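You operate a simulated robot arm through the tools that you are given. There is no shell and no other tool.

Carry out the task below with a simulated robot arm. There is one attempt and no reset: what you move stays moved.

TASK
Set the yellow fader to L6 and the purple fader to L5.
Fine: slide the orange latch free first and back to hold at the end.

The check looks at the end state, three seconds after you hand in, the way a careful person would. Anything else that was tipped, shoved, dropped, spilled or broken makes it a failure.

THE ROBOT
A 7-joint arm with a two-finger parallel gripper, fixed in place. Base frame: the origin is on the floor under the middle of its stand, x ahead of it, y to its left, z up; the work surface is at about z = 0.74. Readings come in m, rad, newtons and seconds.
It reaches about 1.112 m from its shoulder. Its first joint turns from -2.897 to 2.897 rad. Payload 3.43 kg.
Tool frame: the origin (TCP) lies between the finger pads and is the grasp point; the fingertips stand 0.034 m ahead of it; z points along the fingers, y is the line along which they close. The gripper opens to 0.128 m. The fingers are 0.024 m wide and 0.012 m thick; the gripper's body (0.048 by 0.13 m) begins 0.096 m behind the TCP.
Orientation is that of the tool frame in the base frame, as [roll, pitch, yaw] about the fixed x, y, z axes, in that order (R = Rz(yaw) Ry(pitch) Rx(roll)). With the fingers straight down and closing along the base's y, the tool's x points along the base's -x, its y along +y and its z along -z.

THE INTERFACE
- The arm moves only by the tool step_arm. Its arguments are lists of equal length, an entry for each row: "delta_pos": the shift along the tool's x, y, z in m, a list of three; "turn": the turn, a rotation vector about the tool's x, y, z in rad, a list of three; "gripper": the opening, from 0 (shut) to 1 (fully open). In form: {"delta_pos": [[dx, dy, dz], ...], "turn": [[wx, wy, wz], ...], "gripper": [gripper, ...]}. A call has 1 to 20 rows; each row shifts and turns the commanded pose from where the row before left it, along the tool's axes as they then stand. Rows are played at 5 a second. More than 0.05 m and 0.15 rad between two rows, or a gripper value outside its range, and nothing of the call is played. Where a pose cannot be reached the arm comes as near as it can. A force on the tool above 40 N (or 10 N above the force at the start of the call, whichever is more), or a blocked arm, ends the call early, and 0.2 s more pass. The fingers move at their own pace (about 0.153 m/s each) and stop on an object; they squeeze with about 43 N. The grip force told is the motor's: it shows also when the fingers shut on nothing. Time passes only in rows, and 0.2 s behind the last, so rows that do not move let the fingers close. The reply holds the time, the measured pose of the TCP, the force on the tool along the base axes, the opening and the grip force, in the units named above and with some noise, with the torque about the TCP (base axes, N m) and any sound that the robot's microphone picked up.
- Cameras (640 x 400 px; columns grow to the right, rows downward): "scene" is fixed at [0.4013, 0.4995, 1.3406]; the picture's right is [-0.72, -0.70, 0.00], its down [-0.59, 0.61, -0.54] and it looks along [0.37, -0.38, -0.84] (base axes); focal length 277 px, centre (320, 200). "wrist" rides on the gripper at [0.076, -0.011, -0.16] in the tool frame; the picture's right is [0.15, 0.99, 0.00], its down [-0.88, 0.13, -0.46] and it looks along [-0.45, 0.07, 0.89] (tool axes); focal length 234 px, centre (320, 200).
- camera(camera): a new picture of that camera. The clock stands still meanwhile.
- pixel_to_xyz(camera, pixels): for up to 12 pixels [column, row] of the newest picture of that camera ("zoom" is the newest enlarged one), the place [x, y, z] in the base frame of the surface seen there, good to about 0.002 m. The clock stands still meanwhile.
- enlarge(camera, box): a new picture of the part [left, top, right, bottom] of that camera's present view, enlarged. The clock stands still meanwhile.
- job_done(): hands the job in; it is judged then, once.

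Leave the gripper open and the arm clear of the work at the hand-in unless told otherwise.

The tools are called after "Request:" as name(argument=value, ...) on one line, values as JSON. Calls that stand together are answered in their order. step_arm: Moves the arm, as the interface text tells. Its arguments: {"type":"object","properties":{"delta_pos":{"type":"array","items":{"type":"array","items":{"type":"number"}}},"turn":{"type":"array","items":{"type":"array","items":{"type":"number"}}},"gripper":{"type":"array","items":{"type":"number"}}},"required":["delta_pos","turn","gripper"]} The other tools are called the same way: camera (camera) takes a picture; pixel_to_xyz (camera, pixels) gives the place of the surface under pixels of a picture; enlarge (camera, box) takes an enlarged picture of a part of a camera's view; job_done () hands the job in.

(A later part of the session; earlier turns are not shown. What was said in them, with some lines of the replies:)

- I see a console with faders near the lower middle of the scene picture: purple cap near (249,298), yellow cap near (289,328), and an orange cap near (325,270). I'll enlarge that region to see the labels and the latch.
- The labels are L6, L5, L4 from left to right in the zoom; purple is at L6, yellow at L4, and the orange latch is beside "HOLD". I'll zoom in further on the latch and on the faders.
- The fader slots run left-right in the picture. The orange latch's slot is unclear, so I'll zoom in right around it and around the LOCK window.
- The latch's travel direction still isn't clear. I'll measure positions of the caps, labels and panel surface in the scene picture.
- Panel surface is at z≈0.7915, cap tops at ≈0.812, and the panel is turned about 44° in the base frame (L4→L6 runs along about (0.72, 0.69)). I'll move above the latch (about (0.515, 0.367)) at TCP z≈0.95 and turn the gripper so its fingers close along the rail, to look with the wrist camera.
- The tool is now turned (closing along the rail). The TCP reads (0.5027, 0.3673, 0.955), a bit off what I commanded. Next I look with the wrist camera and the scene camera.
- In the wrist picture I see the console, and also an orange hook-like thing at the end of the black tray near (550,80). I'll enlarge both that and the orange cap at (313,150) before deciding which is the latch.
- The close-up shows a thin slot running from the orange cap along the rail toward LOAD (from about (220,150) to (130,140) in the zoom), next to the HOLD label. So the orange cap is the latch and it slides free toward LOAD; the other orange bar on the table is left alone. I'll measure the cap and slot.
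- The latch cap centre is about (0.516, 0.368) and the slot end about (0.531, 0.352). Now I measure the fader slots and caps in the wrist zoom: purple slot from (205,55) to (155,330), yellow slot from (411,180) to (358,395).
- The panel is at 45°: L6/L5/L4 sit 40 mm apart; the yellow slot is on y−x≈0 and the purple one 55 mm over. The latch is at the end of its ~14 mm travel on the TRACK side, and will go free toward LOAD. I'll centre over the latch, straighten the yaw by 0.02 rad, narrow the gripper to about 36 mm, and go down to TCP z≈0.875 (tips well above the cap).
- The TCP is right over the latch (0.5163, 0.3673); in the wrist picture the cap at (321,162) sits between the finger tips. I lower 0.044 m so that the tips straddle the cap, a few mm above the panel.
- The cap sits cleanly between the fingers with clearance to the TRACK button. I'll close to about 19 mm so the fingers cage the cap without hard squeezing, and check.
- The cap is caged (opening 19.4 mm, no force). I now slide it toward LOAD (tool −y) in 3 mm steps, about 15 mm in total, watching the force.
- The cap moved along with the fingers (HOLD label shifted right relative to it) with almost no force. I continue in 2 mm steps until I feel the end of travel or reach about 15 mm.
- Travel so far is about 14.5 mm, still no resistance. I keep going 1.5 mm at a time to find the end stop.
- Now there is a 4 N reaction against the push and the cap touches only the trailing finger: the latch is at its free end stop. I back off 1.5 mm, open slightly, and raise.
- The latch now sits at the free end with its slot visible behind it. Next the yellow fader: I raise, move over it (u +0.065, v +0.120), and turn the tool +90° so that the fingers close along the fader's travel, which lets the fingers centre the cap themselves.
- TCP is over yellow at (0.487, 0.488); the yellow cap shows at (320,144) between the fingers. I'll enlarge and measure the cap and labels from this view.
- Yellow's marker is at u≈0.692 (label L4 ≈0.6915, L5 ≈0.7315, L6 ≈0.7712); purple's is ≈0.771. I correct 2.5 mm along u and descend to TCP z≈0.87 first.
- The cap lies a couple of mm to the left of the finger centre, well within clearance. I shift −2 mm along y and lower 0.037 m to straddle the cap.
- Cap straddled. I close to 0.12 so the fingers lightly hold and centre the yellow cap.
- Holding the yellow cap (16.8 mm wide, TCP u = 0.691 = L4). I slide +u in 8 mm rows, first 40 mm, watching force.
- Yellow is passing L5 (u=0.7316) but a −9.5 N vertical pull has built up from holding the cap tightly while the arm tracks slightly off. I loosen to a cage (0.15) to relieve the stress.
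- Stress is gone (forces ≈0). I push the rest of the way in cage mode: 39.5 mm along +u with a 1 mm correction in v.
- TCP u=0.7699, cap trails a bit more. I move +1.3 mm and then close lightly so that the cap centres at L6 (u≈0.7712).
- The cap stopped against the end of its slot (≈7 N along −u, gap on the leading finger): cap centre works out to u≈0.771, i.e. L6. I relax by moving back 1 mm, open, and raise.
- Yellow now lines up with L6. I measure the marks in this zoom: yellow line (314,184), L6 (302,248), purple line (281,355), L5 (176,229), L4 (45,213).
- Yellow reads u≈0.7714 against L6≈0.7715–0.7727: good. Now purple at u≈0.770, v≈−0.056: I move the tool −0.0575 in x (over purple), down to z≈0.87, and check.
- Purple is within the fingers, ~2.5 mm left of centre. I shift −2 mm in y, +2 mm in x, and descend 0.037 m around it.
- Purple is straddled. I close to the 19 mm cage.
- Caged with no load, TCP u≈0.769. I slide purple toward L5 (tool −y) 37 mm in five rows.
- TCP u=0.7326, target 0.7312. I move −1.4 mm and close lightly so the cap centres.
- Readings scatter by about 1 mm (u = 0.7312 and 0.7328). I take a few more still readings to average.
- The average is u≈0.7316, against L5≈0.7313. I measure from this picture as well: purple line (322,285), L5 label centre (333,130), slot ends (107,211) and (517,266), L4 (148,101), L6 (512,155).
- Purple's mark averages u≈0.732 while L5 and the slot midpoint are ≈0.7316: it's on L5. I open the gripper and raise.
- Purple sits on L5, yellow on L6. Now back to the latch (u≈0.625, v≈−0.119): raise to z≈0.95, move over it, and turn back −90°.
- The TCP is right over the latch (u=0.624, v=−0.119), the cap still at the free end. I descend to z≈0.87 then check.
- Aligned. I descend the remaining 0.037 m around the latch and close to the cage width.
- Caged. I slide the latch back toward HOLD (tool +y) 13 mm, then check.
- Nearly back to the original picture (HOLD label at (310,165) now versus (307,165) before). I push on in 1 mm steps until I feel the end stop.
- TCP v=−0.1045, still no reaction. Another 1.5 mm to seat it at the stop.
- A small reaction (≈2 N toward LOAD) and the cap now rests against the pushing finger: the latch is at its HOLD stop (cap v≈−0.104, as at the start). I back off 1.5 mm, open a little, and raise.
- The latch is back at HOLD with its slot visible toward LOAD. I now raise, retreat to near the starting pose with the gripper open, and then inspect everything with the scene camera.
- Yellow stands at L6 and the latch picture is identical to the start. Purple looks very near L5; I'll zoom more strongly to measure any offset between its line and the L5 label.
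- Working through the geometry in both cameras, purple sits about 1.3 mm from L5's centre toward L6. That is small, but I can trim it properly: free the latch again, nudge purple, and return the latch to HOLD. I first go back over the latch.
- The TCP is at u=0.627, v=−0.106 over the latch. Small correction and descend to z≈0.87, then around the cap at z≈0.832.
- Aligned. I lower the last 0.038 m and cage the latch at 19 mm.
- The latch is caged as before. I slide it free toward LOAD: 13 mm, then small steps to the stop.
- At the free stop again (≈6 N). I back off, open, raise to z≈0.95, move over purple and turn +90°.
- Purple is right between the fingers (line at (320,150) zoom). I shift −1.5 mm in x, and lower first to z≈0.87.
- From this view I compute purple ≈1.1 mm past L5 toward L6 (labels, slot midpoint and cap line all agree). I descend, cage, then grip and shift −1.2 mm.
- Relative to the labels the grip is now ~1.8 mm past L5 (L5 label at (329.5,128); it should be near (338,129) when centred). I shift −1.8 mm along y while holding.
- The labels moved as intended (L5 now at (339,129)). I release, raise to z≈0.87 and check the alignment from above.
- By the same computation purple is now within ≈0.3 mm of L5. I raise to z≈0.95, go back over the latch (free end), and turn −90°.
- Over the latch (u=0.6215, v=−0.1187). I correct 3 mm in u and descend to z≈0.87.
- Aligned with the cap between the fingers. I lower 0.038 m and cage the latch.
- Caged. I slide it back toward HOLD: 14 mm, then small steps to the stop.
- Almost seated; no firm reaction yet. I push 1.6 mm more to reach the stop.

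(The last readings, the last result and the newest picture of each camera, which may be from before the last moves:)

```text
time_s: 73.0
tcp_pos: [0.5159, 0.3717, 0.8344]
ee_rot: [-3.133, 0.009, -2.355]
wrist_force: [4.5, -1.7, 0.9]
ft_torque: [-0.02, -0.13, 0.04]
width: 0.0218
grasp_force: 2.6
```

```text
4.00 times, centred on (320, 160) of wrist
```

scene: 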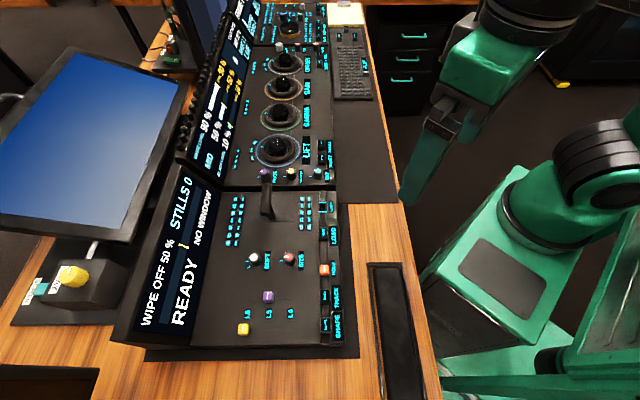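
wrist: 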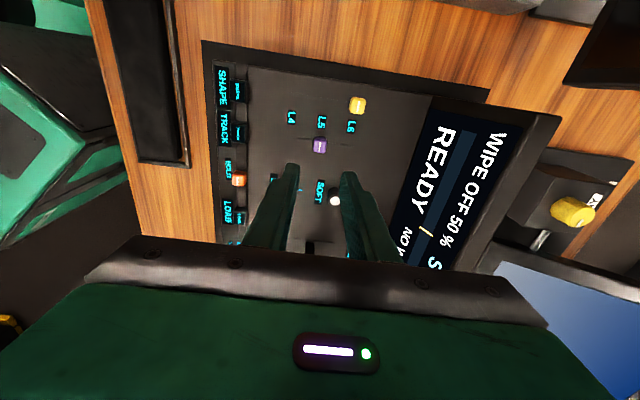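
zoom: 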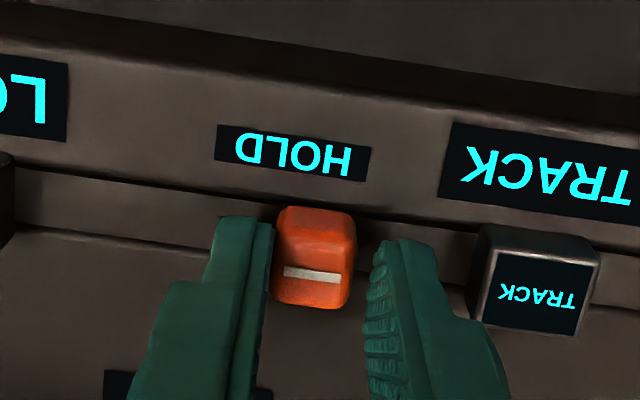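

The latch is against its HOLD stop (≈5 N reaction, cap resting on the pushing finger). I back off 1.5 mm, open slightly, raise, and retreat to the start area with the gripper open.

Request:
step_arm(delta_pos=[[0, -0.0015, 0], [0, 0, 0], [0, 0, -0.02], [0, 0, -0.03], [0, 0, -0.04], [0, 0, -0.045], [0, 0, -0.045], [0, 0, -0.045], [0.0362, -0.0145, -0.006], [0.0362, -0.0145, -0.006], [0.0362, -0.0145, -0.006], [0.0362, -0.0145, -0.006], [0, 0, 0], [0, 0, 0], [0, 0, 0], [0, 0, 0], [0, 0, 0], [0, 0, 0], [0, 0, 0], [0, 0, 0]], turn=[[0, 0, 0], [0, 0, 0], [0, 0, 0], [0, 0, 0], [0, 0, 0], [0, 0, 0], [0, 0, 0], [0, 0, 0], [0, 0, 0], [0, 0, 0], [0, 0, 0], [0, 0, 0], [0, 0, 0.131], [0, 0, 0.131], [0, 0, 0.131], [0, 0, 0.131], [0, 0, 0.131], [0, 0, 0.131], [0, 0, 0], [0, 0, 0]], gripper=[0.2, 0.22, 0.22, 0.22, 0.22, 0.28, 0.28, 0.28, 0.5, 0.8, 1, 1, 1, 1, 1, 1, 1, 1, 1, 1])

Request:
camera(camera="scene")

Request:
enlarge(camera="scene", box=[225, 280, 321, 340])

Request:
enlarge(camera="scene", box=[290, 235, 354, 275])

Request:
camera(camera="wrist")

```text
time_s: 77.2
tcp_pos: [0.4523, 0.2276, 1.0808]
ee_rot: [-3.141, 0.012, 3.138]
wrist_force: [0.0, -0.3, 0.7]
ft_torque: [0.04, 0.01, 0.02]
width: 0.1279
grasp_force: 0.0
```

```text
taken
```

scene: 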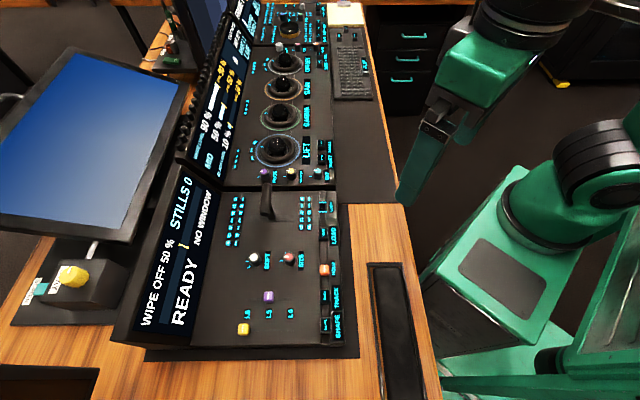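

```text
6.67 times, centred on (273, 310) of scene
```

zoom: 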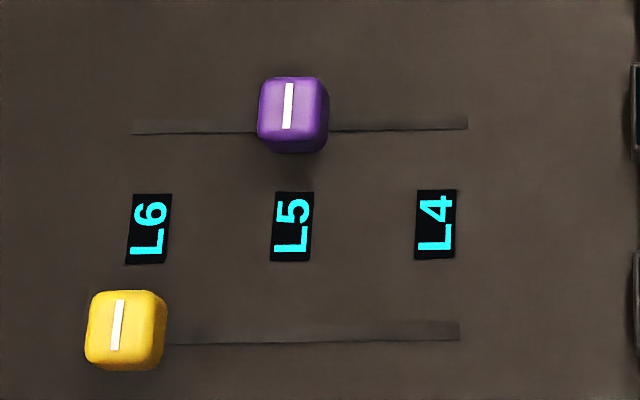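

```text
10.00 times, centred on (322, 255) of scene
```

zoom: 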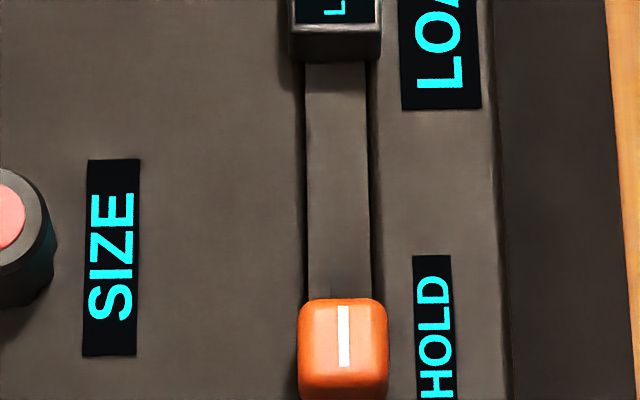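

```text
taken
```

wrist: 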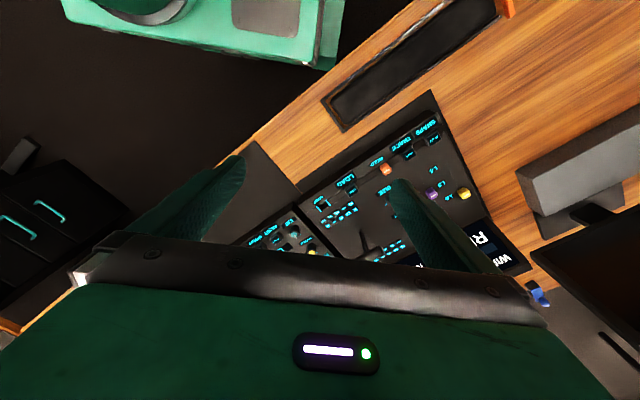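

The final pictures show yellow on L6, purple on L5 (its line at (288,106), where it should be), and the latch exactly where it was at the start, at HOLD. Nothing else has moved, the gripper is open and the arm is clear, so I hand in.

Request:
job_done()

```text
The job is handed in.
```

The yellow fader is at L6, the purple fader is at L5, and the orange latch is back at HOLD. I've handed the job in; no verdict came back with it.

- **Latch:** I slid it free toward LOAD before moving any fader, and pushed it back to its HOLD stop at the end. In the last picture it sits exactly where it started.
- **Yellow:** it sits at the end of its travel, within about 0.3 mm of L6.
- **Purple:** my first placement was about 1.3 mm off L5, toward L6. I freed the latch again, moved purple to within about 0.3 mm of L5, and returned the latch to HOLD.

Nothing else looks moved in the final pictures. The gripper is open and the arm is back near its starting position, clear of the console.
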